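You operate a simulated robot arm through the tools that you are given. There is no shell and no other tool. Be economical: measure what you need, move in short steps, check, and stop when the job is done.

You run a simulated robot arm. Do the job below in one go: nothing can be reset, and whatever is moved stays where it is left.

## Task
Fetch the twenty millimetre block and set it on top of the white tub fifty-five.

Only the result counts: the job must be done as asked and must still hold three seconds after the hand-in. Knocking over, shifting, dropping, spilling or breaking anything else fails it.

## Robot
A 7-joint arm with a two-finger parallel gripper, fixed in place. Base frame: the origin is at the foot of the arm, x ahead of it, y to its left, z up; the work surface is at about z = 0. Lengths are in cm, angles in degrees, forces in N, time in s.
With the tool pointing down near the work surface it reaches from about 22 to 58 cm from the base axis. Its first joint turns from -66.0 to 66.0 degrees. Payload 2.5 kg.
The tool frame sits at the grasp point between the pads (the TCP): z along the fingers, y along the line on which they close. The tips reach 2.3 cm beyond it. Largest opening 9.4 cm; finger width 3.8, thickness 1; the body of the gripper, 5.4 by 9.6 cm, starts 3.9 cm behind the TCP.
Orientation is that of the tool frame in the base frame, as [roll, pitch, yaw] about the fixed x, y, z axes, in that order (R = Rz(yaw) Ry(pitch) Rx(roll)). With the fingers straight down and closing along the base's y, the tool's x points along the base's -x, its y along +y and its z along -z.

## Interface
- The arm moves only by the tool drive_tool. Its argument "commands" is a list of rows, each a list of 3 entries, a list of its own where there are three numbers: the shift along the tool's x, y, z in units of 200 mm (1.0 is 200 mm), then the turn, a rotation vector about the tool's x, y, z in units of 90 degrees (1.0 is 90 degrees), then the closure, from 0 (fully open) to 1 (shut). In form: [[[dx, dy, dz], [rx, ry, rz], claw], ...]. A call has 1 to 10 rows; each row is the pose to reach, as a shift and turn from the pose commanded when the call began, along the tool's axes at that moment. A call with a number of a shift or a turn outside -1 to 1 is refused whole. Each row takes 0.2 s and may step no farther than 5 cm and 8.6 degrees from the row before; otherwise, or with a gripper value out of range, the whole call is refused. A pose out of reach is approached as far as the arm can. The call stops where the force on the tool passes 40 N (or 10 N more than at its start, if that is more) or the arm is blocked; 0.2 s more then pass. Each finger travels about 10.8 cm/s and halts on what it meets, pressing with about 40 N; the grip force reading is that of the motor and also rises with nothing between the fingers. The clock runs only during rows and for 0.2 s after the last one: add rows that repeat a pose to give the fingers time. The reply holds the time, the measured pose of the TCP, the force on the tool along the base axes, the opening and the grip force, in the units named above and with some noise, and new pictures: "views" is both (left out), scene, wrist or none.
- Cameras (640 x 400 px; columns grow to the right, rows downward): "scene" is fixed at [13.6, -42.1, 55.02]; the picture's right is [0.65, -0.76, 0.00], its down [-0.45, -0.39, -0.81] and it looks along [0.61, 0.53, -0.59] (base axes); focal length 320 px, centre (320, 200). "wrist" rides on the gripper at [-3.9, 0, -4.4] in the tool frame; the picture's right is [0.00, -1.00, 0.00], its down [0.97, 0.00, -0.24] and it looks along [0.24, 0.00, 0.97] (tool axes); focal length 218 px, centre (320, 200).
- point_at(camera, pixels): there is no depth. For up to 12 entries [column, row, z] of the newest picture of that camera ("zoom" is the newest enlarged one), the place [x, y] in the base frame at which the ray of that pixel passes the height z, good to about 0.2 cm, but the place of the scene camera against the robot may be out by one fixed shift of up to 1.2 cm in any direction. It takes no simulated time.
- zoom(camera, box): a new picture of the part [left, top, right, bottom] of that camera's present view, enlarged. It takes no simulated time.
- finish_job(): hands the job in; it is judged then, once.

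Keep the steps short. Do not move on a guess: measure, check each grasp and each placing, and mend mistakes. In all there are 60 turns and 120 pictures (those below and enlarged ones count). Leave the gripper open and the arm clear of the work at the hand-in unless told otherwise, and finish with a single line.

The tools are called after "Call:" as a command line: name --argument value ..., lists and objects as JSON in quotes. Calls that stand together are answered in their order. drive_tool: Moves the arm, as the interface text tells. Its arguments: {"type":"object","properties":{"commands":{"type":"array","items":{"type":"array"}},"views":{"type":"string","enum":["both","scene","wrist","none"]}},"required":["commands"]} The other tools are called the same way: point_at (camera, pixels) gives the place at which the rays of pixels pass given heights; zoom (camera, box) takes an enlarged picture of a part of a camera's view; finish_job () hands the job in.

At the start:

```text
clock: 0.0
eef_pos: [40.28, -9.77, 26.44]
tcp_rot: [180.0, 0.0, 180.0]
force: [0.0, 0.0, 0.2]
finger_gap: 9.39
grip_force: 0.1
```

scene: 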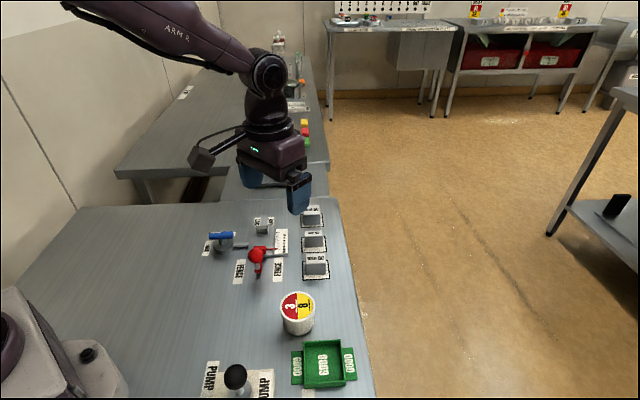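
wrist: 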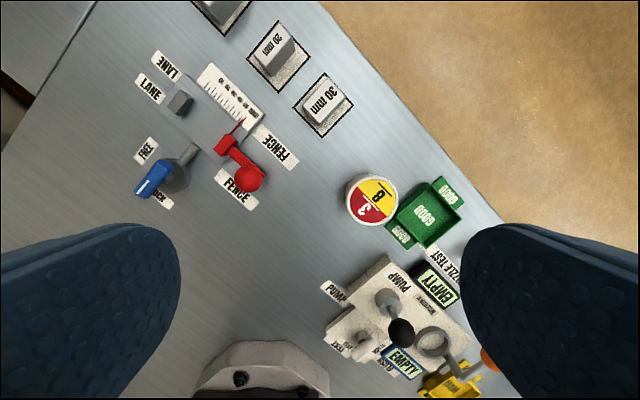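

I see labelled blocks at the upper middle of the wrist view and a white tub with a red/yellow lid near (372,198). I will zoom in to read the labels.

Call:
zoom --camera "wrist" --box '[190, 0, 370, 140]'

Call:
zoom --camera "wrist" --box '[310, 150, 530, 400]'

Call:
zoom --camera "scene" --box '[190, 190, 380, 400]'

```text
2.86 times, centred on (280, 70) of wrist
```

zoom: 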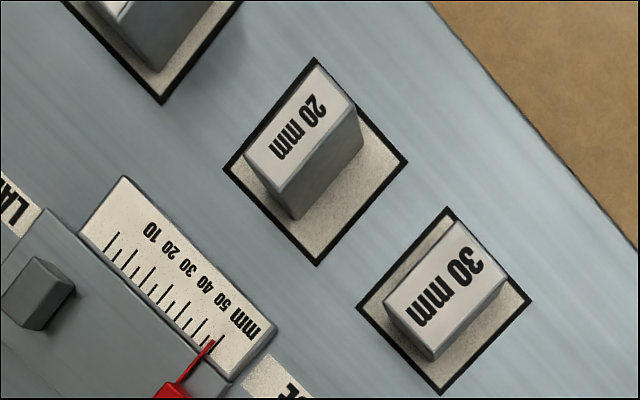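

```text
1.60 times, centred on (420, 275) of wrist
```

zoom: 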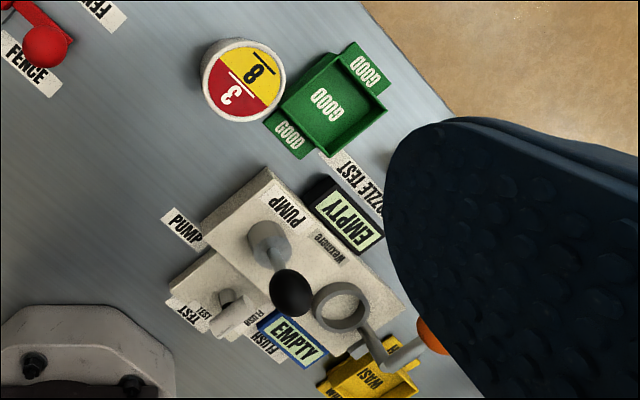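

```text
1.90 times, centred on (285, 295) of scene
```

zoom: 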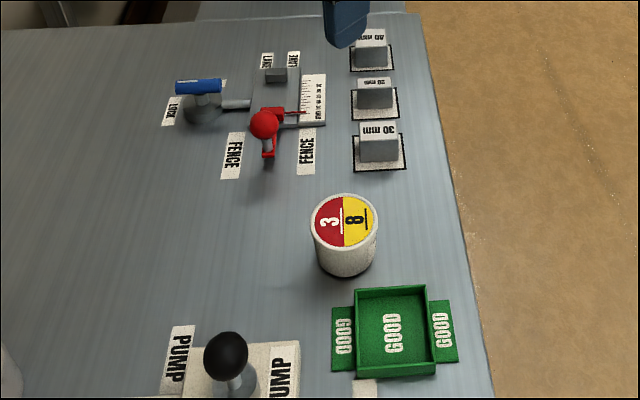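

The lid reads 3 | 8, not 55, so I zoom tighter on the tub side, and on the far block and table, and look for another tub.

Call:
zoom --camera "scene" --box '[270, 280, 330, 340]'

Call:
zoom --camera "scene" --box '[260, 20, 340, 150]'

Call:
zoom --camera "scene" --box '[290, 195, 340, 285]'

Call:
zoom --camera "scene" --box '[440, 0, 600, 80]'

```text
6.67 times, centred on (300, 310) of scene
```

zoom: 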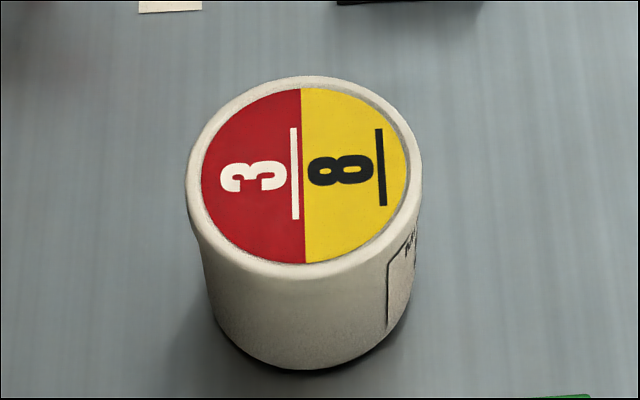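

```text
3.08 times, centred on (300, 85) of scene
```

zoom: 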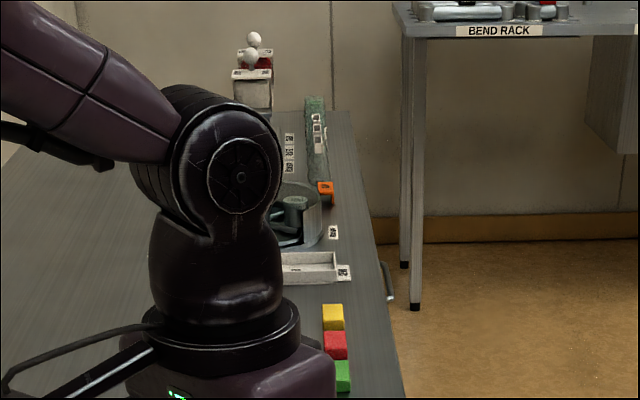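

```text
4.44 times, centred on (315, 240) of scene
```

zoom: 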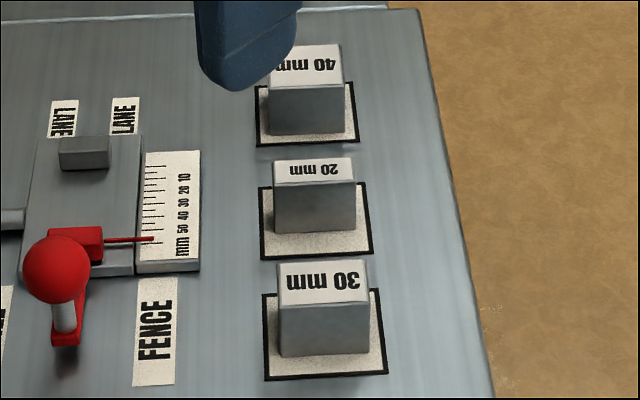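

```text
4.00 times, centred on (520, 40) of scene
```

zoom: 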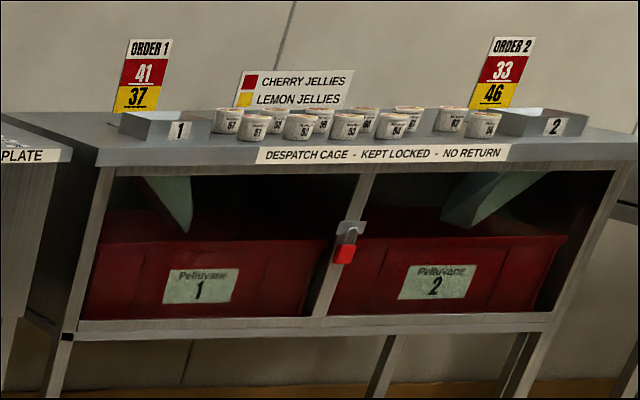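

The reachable blocks read 40, 20 and 30 mm. The tub's own number is on its side, to be checked later by wrist camera. I now locate the 20 mm block's top corners (about (278,21), (293,37), (267,68), (253,53)), its foot corners and the tub lid.

Call:
point_at --camera "wrist" --pixels '[[278.3, 21, 4], [292.9, 37.5, 4], [267.1, 67.6, 4], [253.1, 53.2, 4], [272.3, 77, 0], [294, 51.8, 0], [278.3, 21, 3], [292.9, 37.5, 3], [267.1, 67.6, 3], [253.1, 53.2, 3], [372, 198, 5], [372, 198, 7]]'

Call:
point_at --camera "scene" --pixels '[[298, 306, 5], [298, 306, 7], [304.6, 233.8, 0], [304.9, 247.1, 0], [322.5, 246.5, 0], [304.7, 235.4, 4], [322.9, 235.6, 4], [304.7, 235.4, 3], [322.9, 235.6, 3]]'

```text
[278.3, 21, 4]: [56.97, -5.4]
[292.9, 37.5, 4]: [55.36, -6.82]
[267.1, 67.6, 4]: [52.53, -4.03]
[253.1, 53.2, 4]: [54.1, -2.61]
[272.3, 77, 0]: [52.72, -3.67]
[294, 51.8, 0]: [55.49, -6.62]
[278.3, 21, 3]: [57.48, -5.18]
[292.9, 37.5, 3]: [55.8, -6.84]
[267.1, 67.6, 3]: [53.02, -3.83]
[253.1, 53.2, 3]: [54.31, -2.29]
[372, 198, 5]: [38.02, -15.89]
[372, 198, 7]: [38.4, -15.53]
```

```text
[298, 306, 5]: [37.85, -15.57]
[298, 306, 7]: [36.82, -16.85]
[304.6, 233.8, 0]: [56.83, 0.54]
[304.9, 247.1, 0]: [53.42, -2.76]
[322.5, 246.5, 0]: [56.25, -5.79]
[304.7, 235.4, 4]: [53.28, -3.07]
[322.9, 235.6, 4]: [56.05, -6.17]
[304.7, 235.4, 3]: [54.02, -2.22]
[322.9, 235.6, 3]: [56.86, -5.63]
```

At z≈4 the top edge lines up over the foot edge, so the block is about 2×4×4 cm, centred near (54.7, -4.7), with its long side at about -44°. Before fetching it I move the hand to the outer side of the tub, turned +44.4°, so the wrist camera can read the label on its side.

Call:
drive_tool --commands '[[[-0.0475, -0.1183, 0.0867], [0, 0, 0.0822], 0], [[-0.095, -0.2367, 0.1733], [0, 0, 0.1644], 0], [[-0.1425, -0.355, 0.26], [0, 0, 0.2467], 0], [[-0.19, -0.4733, 0.3467], [0, 0, 0.3289], 0], [[-0.2375, -0.5917, 0.4333], [0, 0, 0.4111], 0], [[-0.285, -0.71, 0.52], [0, 0, 0.4933], 0]]' --views "wrist"

```text
clock: 1.4
eef_pos: [45.85, -24.04, 16.29]
tcp_rot: [179.9, 0.1, 135.4]
force: [0.6, 0.4, -0.1]
finger_gap: 9.41
grip_force: 0.0
```

wrist: 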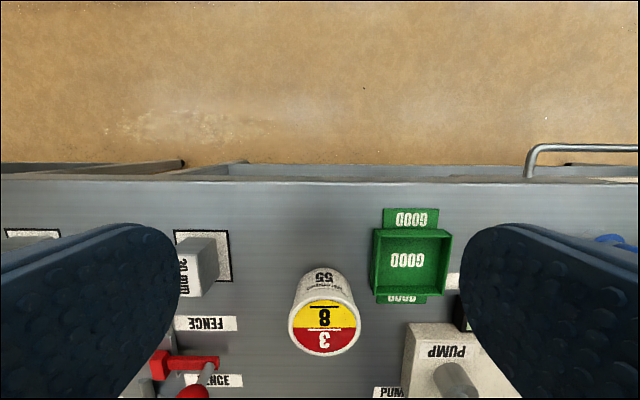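

The side label reads 55, so this is the tub. I zoom in for the lid and foot geometry.

Call:
zoom --camera "wrist" --box '[260, 250, 390, 370]'

```text
3.33 times, centred on (325, 310) of wrist
```

zoom: 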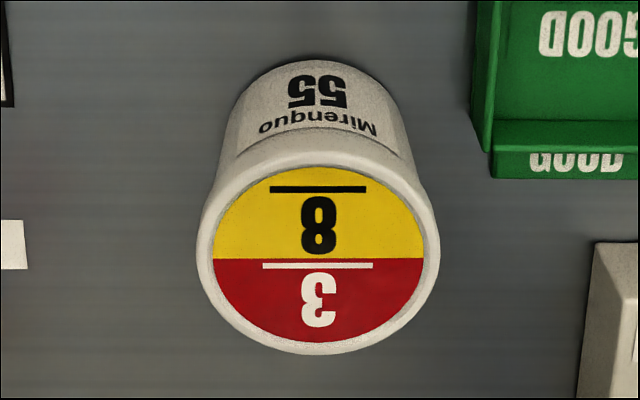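

Lid ellipse centre is about (318,247) in the zoom, edges at columns 197/440 and rows 137/355; the foot's near point is about (316,56).

Call:
point_at --camera "zoom" --pixels '[[318, 247, 5], [197, 247, 5], [440, 247, 5], [318, 137, 5], [318, 355, 5], [316, 56, 0], [318, 247, 6], [318, 137, 6], [318, 355, 6], [197, 247, 6], [440, 247, 6]]'

```text
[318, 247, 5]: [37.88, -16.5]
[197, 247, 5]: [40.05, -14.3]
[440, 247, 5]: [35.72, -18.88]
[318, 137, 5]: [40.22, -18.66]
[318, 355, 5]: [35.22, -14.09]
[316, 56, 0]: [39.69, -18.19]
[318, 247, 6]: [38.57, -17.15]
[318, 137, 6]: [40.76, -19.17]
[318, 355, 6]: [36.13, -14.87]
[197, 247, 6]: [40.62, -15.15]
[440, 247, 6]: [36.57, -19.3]
```

Lid centre is about (37.6, -16.2), height 4.6–5 cm; I'll refine it from above later. Next I move over the 20 mm block at about z=14 with the fingers at about a 4.5 cm gap, because the neighbouring blocks are close.

Call:
drive_tool --commands '[[[0.0718, 0.1998, 0.02], [0, 0, 0], 0.2], [[0.1436, 0.3996, 0.04], [0, 0, 0], 0.52], [[0.2154, 0.5994, 0.07], [0, 0, 0], 0.52], [[0.2872, 0.7992, 0.09], [0, 0, 0], 0.52], [[0.359, 0.999, 0.11], [0, 0, 0], 0.52], [[0.359, 0.999, 0.11], [0, 0, 0], 0.52]]' --views "wrist"

```text
clock: 2.8
eef_pos: [54.59, -4.61, 13.74]
tcp_rot: [179.9, 0.0, 135.6]
force: [-0.2, -0.3, -0.3]
finger_gap: 4.5
grip_force: 0.0
```

wrist: 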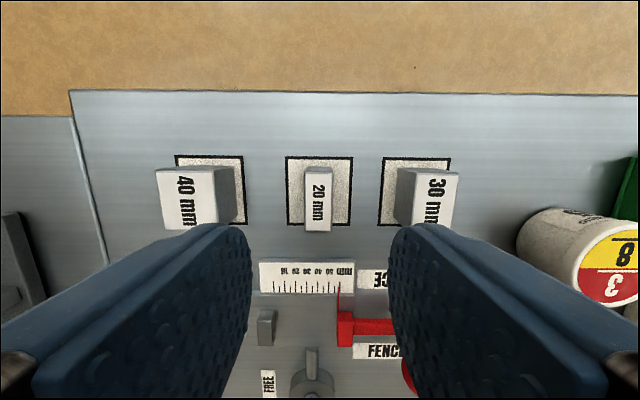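

The block's top is at columns 305–332, rows 172–232. I measure its corners exactly.

Call:
zoom --camera "wrist" --box '[270, 145, 370, 245]'

Call:
point_at --camera "wrist" --pixels '[[305, 172, 4], [332, 172, 4], [332, 232, 4], [305, 232, 4], [318.5, 202, 4], [318.5, 202, 3.5], [230, 195, 4], [400, 195, 4]]'

```text
4.00 times, centred on (320, 195) of wrist
```

zoom: 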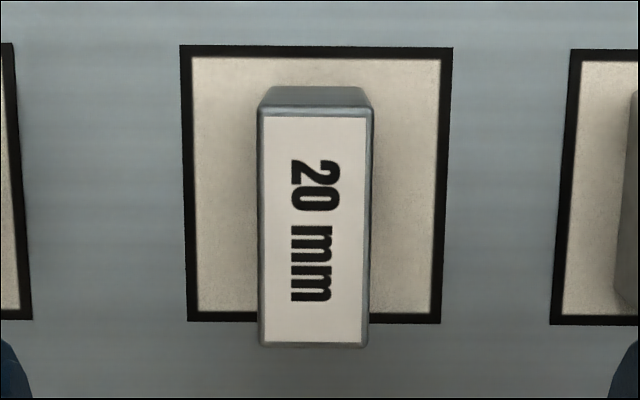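

```text
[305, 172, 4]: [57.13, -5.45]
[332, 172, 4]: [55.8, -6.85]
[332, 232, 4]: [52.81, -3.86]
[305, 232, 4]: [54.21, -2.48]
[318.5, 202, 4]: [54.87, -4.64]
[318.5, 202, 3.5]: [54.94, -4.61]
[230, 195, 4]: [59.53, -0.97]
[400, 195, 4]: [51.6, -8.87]
```

Block centre is (54.87, -4.64); the fingers have about 1.2 cm of room on each side of it and about 2 cm to the neighbours. I descend straight to z≈2.9 without closing.

Call:
drive_tool --commands '[[[-0.011, 0.009, 0.1], [0, 0, 0], 0.52], [[-0.011, 0.009, 0.22], [0, 0, 0], 0.52], [[-0.011, 0.009, 0.34], [0, 0, 0], 0.52], [[-0.011, 0.009, 0.45], [0, 0, 0], 0.52], [[-0.011, 0.009, 0.54], [0, 0, 0], 0.52], [[-0.011, 0.009, 0.54], [0, 0, 0], 0.52]]'

```text
clock: 4.2
eef_pos: [54.92, -4.86, 3.17]
tcp_rot: [-179.9, 0.0, 135.6]
force: [-0.7, 0.4, 0.5]
finger_gap: 4.54
grip_force: 0.0
```

scene: 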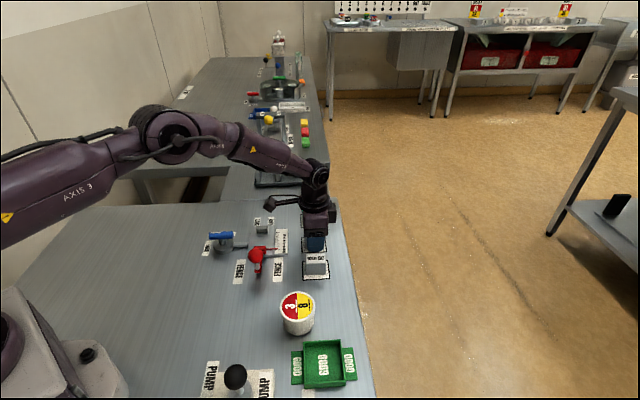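
wrist: 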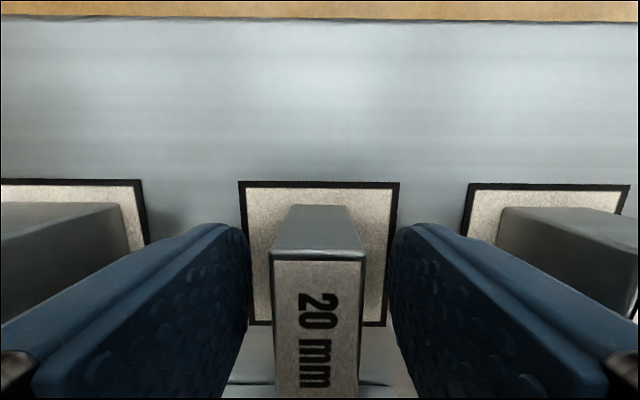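

The block is squarely between the fingers. I close on it in place.

Call:
drive_tool --commands '[[[0, 0, 0], [0, 0, 0], 0.7], [[0, 0, 0], [0, 0, 0], 0.85], [[0, 0, 0], [0, 0, 0], 0.9], [[0, 0, 0], [0, 0, 0], 0.9]]' --views "none"

```text
clock: 5.2
eef_pos: [54.88, -4.83, 3.21]
tcp_rot: [-180.0, -0.1, 135.7]
force: [-0.4, 0.2, -0.7]
finger_gap: 1.95
grip_force: 40.0
```

The gap is 1.95 cm at 40 N, so the block is held. I lift straight up 13 cm.

Call:
drive_tool --commands '[[[0, 0, -0.05], [0, 0, 0], 0.9], [[0, 0, -0.2], [0, 0, 0], 0.9], [[0, 0, -0.4], [0, 0, 0], 0.9], [[0, 0, -0.6], [0, 0, 0], 0.9], [[0, 0, -0.65], [0, 0, 0], 0.9]]'

```text
clock: 6.4
eef_pos: [55.0, -4.66, 16.21]
tcp_rot: [180.0, 0.0, 135.6]
force: [0.0, 0.3, -0.6]
finger_gap: 1.93
grip_force: 40.0
```

scene: 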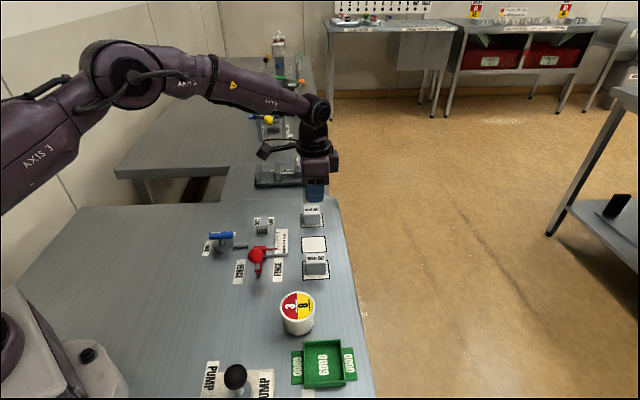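
wrist: 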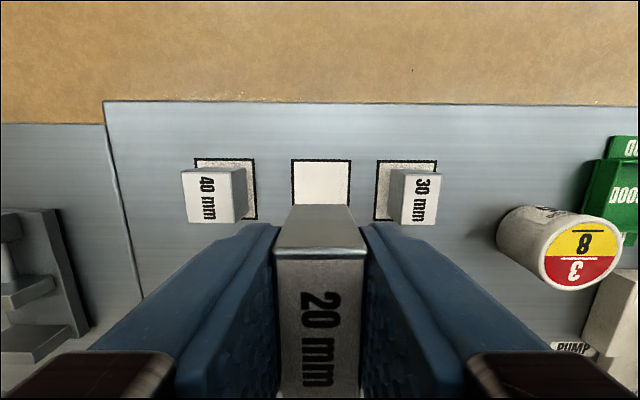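

The block is lifted and the neighbours are undisturbed. At the same height I move so the wrist camera is straight above the tub, to measure its centre free of parallax.

Call:
drive_tool --commands '[[[0.0825, -0.198, 0], [0, 0, 0], 0.9], [[0.165, -0.396, 0], [0, 0, 0], 0.9], [[0.2475, -0.594, 0], [0, 0, 0], 0.9], [[0.33, -0.792, 0], [0, 0, 0], 0.9], [[0.4125, -0.99, 0], [0, 0, 0], 0.9], [[0.4125, -0.99, 0], [0, 0, 0], 0.9]]' --views "wrist"

Call:
zoom --camera "wrist" --box '[250, 80, 390, 220]'

```text
clock: 7.8
eef_pos: [35.24, -13.14, 16.23]
tcp_rot: [180.0, 0.1, 135.6]
force: [0.2, 1.0, -0.9]
finger_gap: 1.92
grip_force: 39.9
```

wrist: 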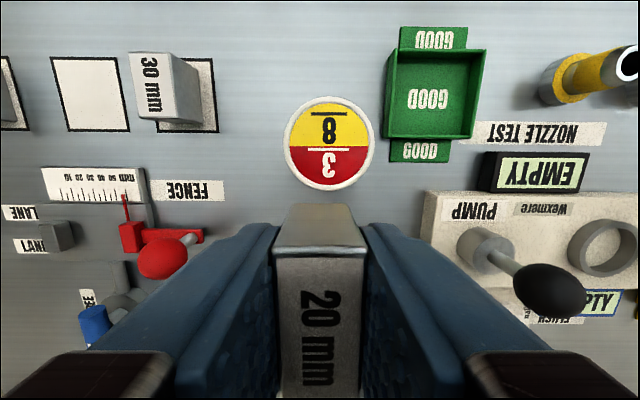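

```text
2.86 times, centred on (320, 150) of wrist
```

zoom: 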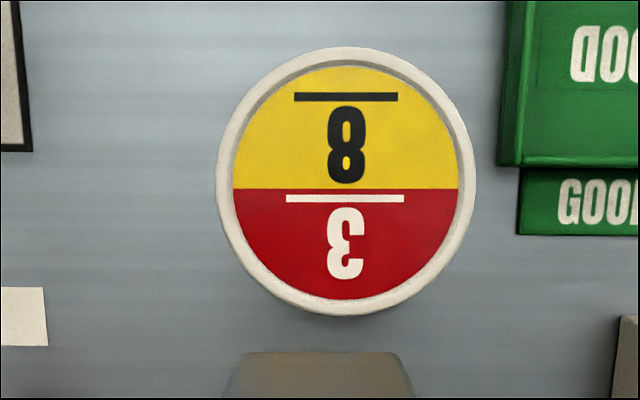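

Lid circle in the zoom spans columns 216–476 and rows 47–315, so its centre is (346,181). I convert it and the rim points.

Call:
point_at --camera "zoom" --pixels '[[346, 181, 4.5], [346, 181, 5.5], [216, 181, 4.5], [476, 181, 4.5], [346, 47, 4.5], [346, 315, 4.5]]'

Call:
point_at --camera "scene" --pixels '[[313.5, 244, 0], [298, 306, 4], [298, 306, 5], [298, 306, 6]]'

```text
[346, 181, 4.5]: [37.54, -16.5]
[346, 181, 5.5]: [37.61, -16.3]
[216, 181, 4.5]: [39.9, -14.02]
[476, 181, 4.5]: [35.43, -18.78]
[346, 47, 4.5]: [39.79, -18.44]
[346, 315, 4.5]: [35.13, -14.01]
```

```text
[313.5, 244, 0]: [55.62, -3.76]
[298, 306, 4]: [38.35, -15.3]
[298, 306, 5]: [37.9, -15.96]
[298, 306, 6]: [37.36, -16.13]
```

The lid centre is about (37.57, -16.37) and its top about 4.7 cm high. I bring the block over it and down to TCP z≈10, which leaves the block's underside roughly 2 cm above the lid.

Call:
drive_tool --commands '[[[-0.1, -0.017, 0], [0, 0, 0], 0.9], [[-0.2035, -0.034, 0], [0, 0, 0], 0.9], [[-0.2035, -0.034, 0.1], [0, 0, 0], 0.9], [[-0.2035, -0.034, 0.2], [0, 0, 0], 0.9], [[-0.2035, -0.034, 0.3], [0, 0, 0], 0.9], [[-0.2035, -0.034, 0.3], [0, 0, 0], 0.9]]'

Call:
zoom --camera "scene" --box '[250, 230, 350, 350]'

```text
clock: 9.2
eef_pos: [37.6, -16.41, 10.02]
tcp_rot: [-179.9, 0.0, 135.7]
force: [0.2, 0.0, -1.5]
finger_gap: 1.94
grip_force: 39.6
```

scene: 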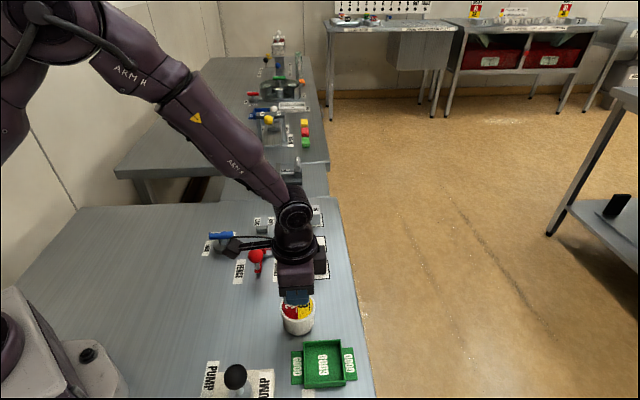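
wrist: 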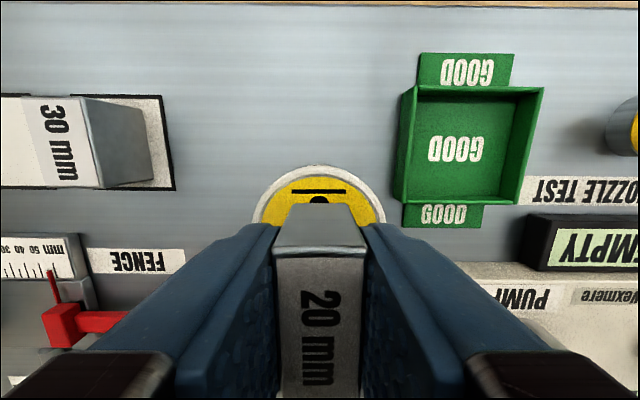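

```text
3.33 times, centred on (300, 290) of scene
```

zoom: 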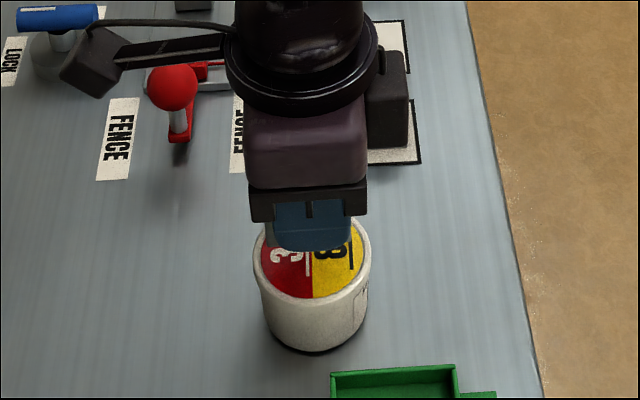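

The block is centred over the lid. I lower slowly to TCP z≈8.2 and read the force.

Call:
drive_tool --commands '[[[0, 0, 0.03], [0, 0, 0], 0.9], [[0, 0, 0.06], [0, 0, 0], 0.9], [[0, 0, 0.08], [0, 0, 0], 0.9], [[0, 0, 0.09], [0, 0, 0], 0.9]]' --views "none"

Call:
zoom --camera "scene" --box '[270, 265, 330, 340]'

```text
clock: 10.2
eef_pos: [37.72, -16.5, 8.18]
tcp_rot: [-179.9, 0.0, 135.6]
force: [-0.1, -0.4, -1.1]
finger_gap: 1.93
grip_force: 39.8
```

```text
5.33 times, centred on (300, 302) of scene
```

zoom: 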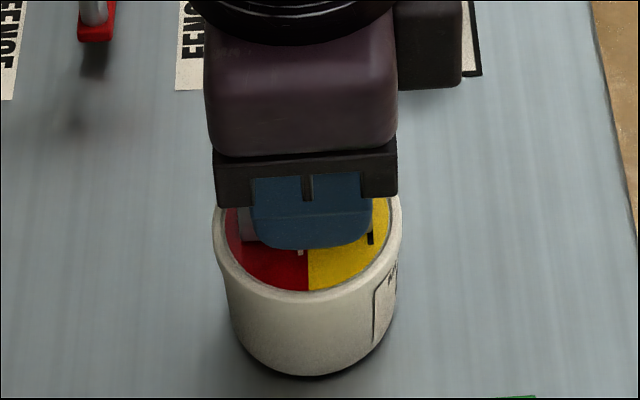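

No contact yet (about -1 N). I lower in 0.1 cm steps to feel for the lid.

Call:
drive_tool --commands '[[[0, 0, 0.005], [0, 0, 0], 0.9], [[0, 0, 0.01], [0, 0, 0], 0.9], [[0, 0, 0.015], [0, 0, 0], 0.9], [[0, 0, 0.015], [0, 0, 0], 0.9]]' --views "none"

```text
clock: 11.2
eef_pos: [37.84, -16.3, 8.03]
tcp_rot: [179.9, 0.1, 135.6]
force: [-6.2, 3.7, 25.3]
finger_gap: 1.97
grip_force: 39.9
```

25 N upward: the block is on the lid. I ease back 0.12 cm to take the load off before releasing.

Call:
drive_tool --commands '[[[0, 0, -0.006], [0, 0, 0], 0.9], [[0, 0, -0.006], [0, 0, 0], 0.9]]' --views "wrist"

Call:
zoom --camera "scene" --box '[270, 265, 330, 340]'

```text
clock: 11.8
eef_pos: [37.65, -16.39, 8.12]
tcp_rot: [179.9, 0.1, 135.7]
force: [1.6, 1.2, 12.3]
finger_gap: 1.91
grip_force: 39.9
```

wrist: 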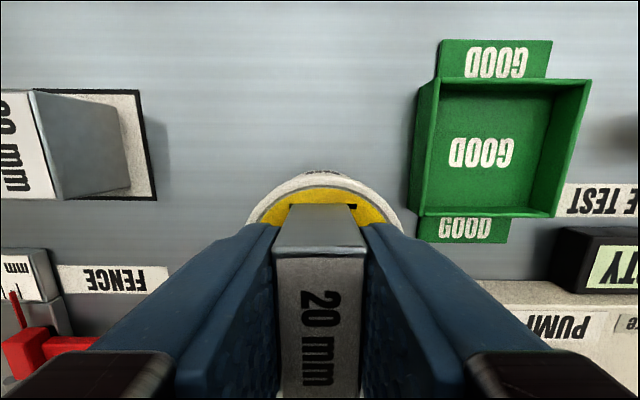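

```text
5.33 times, centred on (300, 302) of scene
```

zoom: 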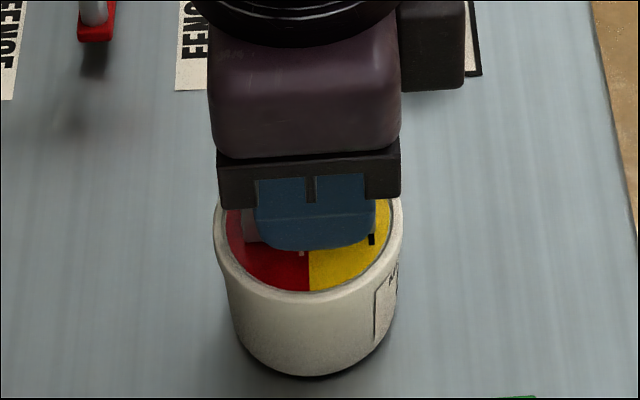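

12 N remains and the block is still on the lid. I raise another 0.1 cm and open gradually to about a 4 cm gap.

Call:
drive_tool --commands '[[[0, 0, -0.005], [0, 0, 0], 0.9], [[0, 0, -0.005], [0, 0, 0], 0.78], [[0, 0, -0.005], [0, 0, 0], 0.74], [[0, 0, -0.005], [0, 0, 0], 0.68], [[0, 0, -0.005], [0, 0, 0], 0.6], [[0, 0, -0.005], [0, 0, 0], 0.55]]'

```text
clock: 13.2
eef_pos: [37.75, -16.26, 8.12]
tcp_rot: [-180.0, -0.1, 135.5]
force: [0.8, -0.2, 0.2]
finger_gap: 4.23
grip_force: 0.2
```

scene: 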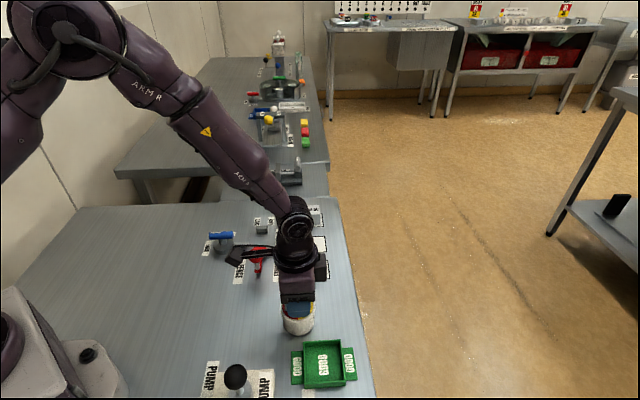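
wrist: 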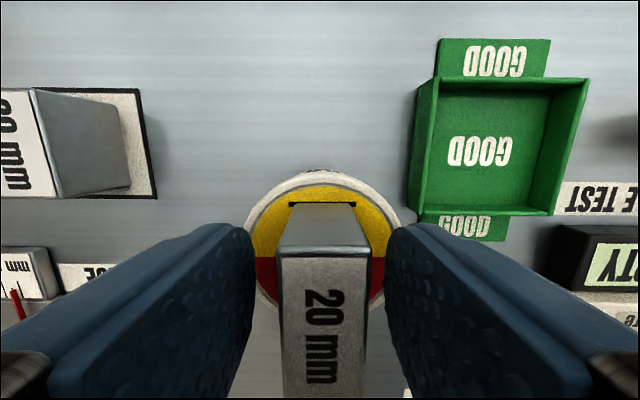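

The block is released, stands upright and is centred. I rise straight up about 10 cm.

Call:
drive_tool --commands '[[[0, 0, -0.05], [0, 0, 0], 0.55], [[0, 0, -0.15], [0, 0, 0], 0.55], [[0, 0, -0.3], [0, 0, 0], 0.55], [[0, 0, -0.5], [0, 0, 0], 0.5]]' --views "none"

```text
clock: 14.2
eef_pos: [37.79, -16.49, 18.22]
tcp_rot: [-180.0, 0.0, 135.6]
force: [-0.1, -0.2, 0.4]
finger_gap: 4.7
grip_force: 0.1
```

I retreat sideways, about 13 cm along tool +x and 5 cm up, open the gripper, and look at the result.

Call:
drive_tool --commands '[[[0, 0, -0.2], [0, 0, 0], 0.3], [[0.2, 0.05, -0.25], [0, 0, 0], 0], [[0.35, 0.1, -0.25], [0, 0, 0], 0], [[0.35, 0.1, -0.25], [0, 0, 0], 0], [[0.35, 0.1, -0.25], [0, 0, 0], 0]]'

Call:
zoom --camera "scene" --box '[210, 190, 370, 390]'

```text
clock: 15.4
eef_pos: [34.13, -10.07, 22.99]
tcp_rot: [-180.0, 0.0, 135.6]
force: [-0.8, -0.2, 0.2]
finger_gap: 9.39
grip_force: 0.0
```

scene: 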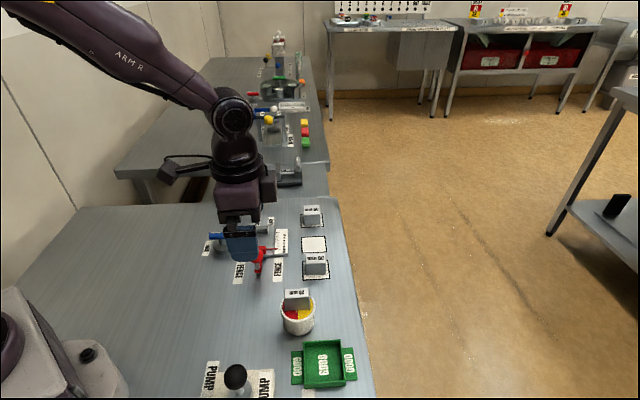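
wrist: 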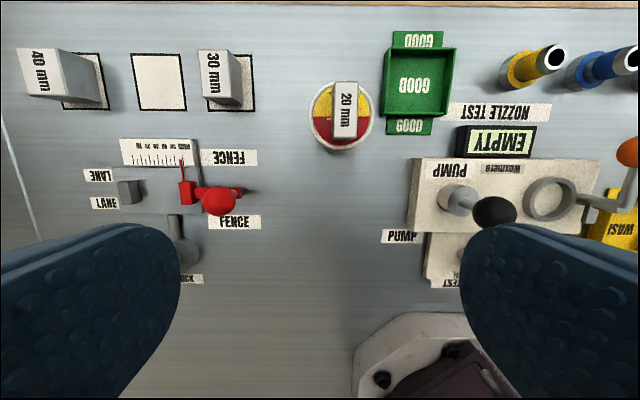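

```text
2.00 times, centred on (290, 290) of scene
```

zoom: 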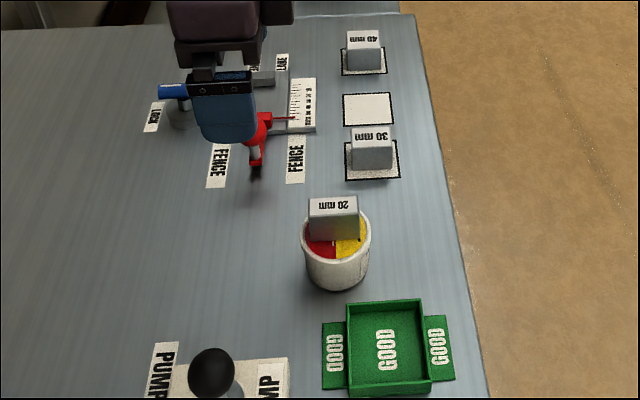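

The 20 mm block stands upright on the lid of tub 55. The tub and the other items have not moved, and the gripper is open and clear at z=23. I hand the job in.

Call:
finish_job

```text
The job is handed in.
```

The 20 mm block is standing upright on top of white tub 55, nothing else was disturbed, and the job is handed in.
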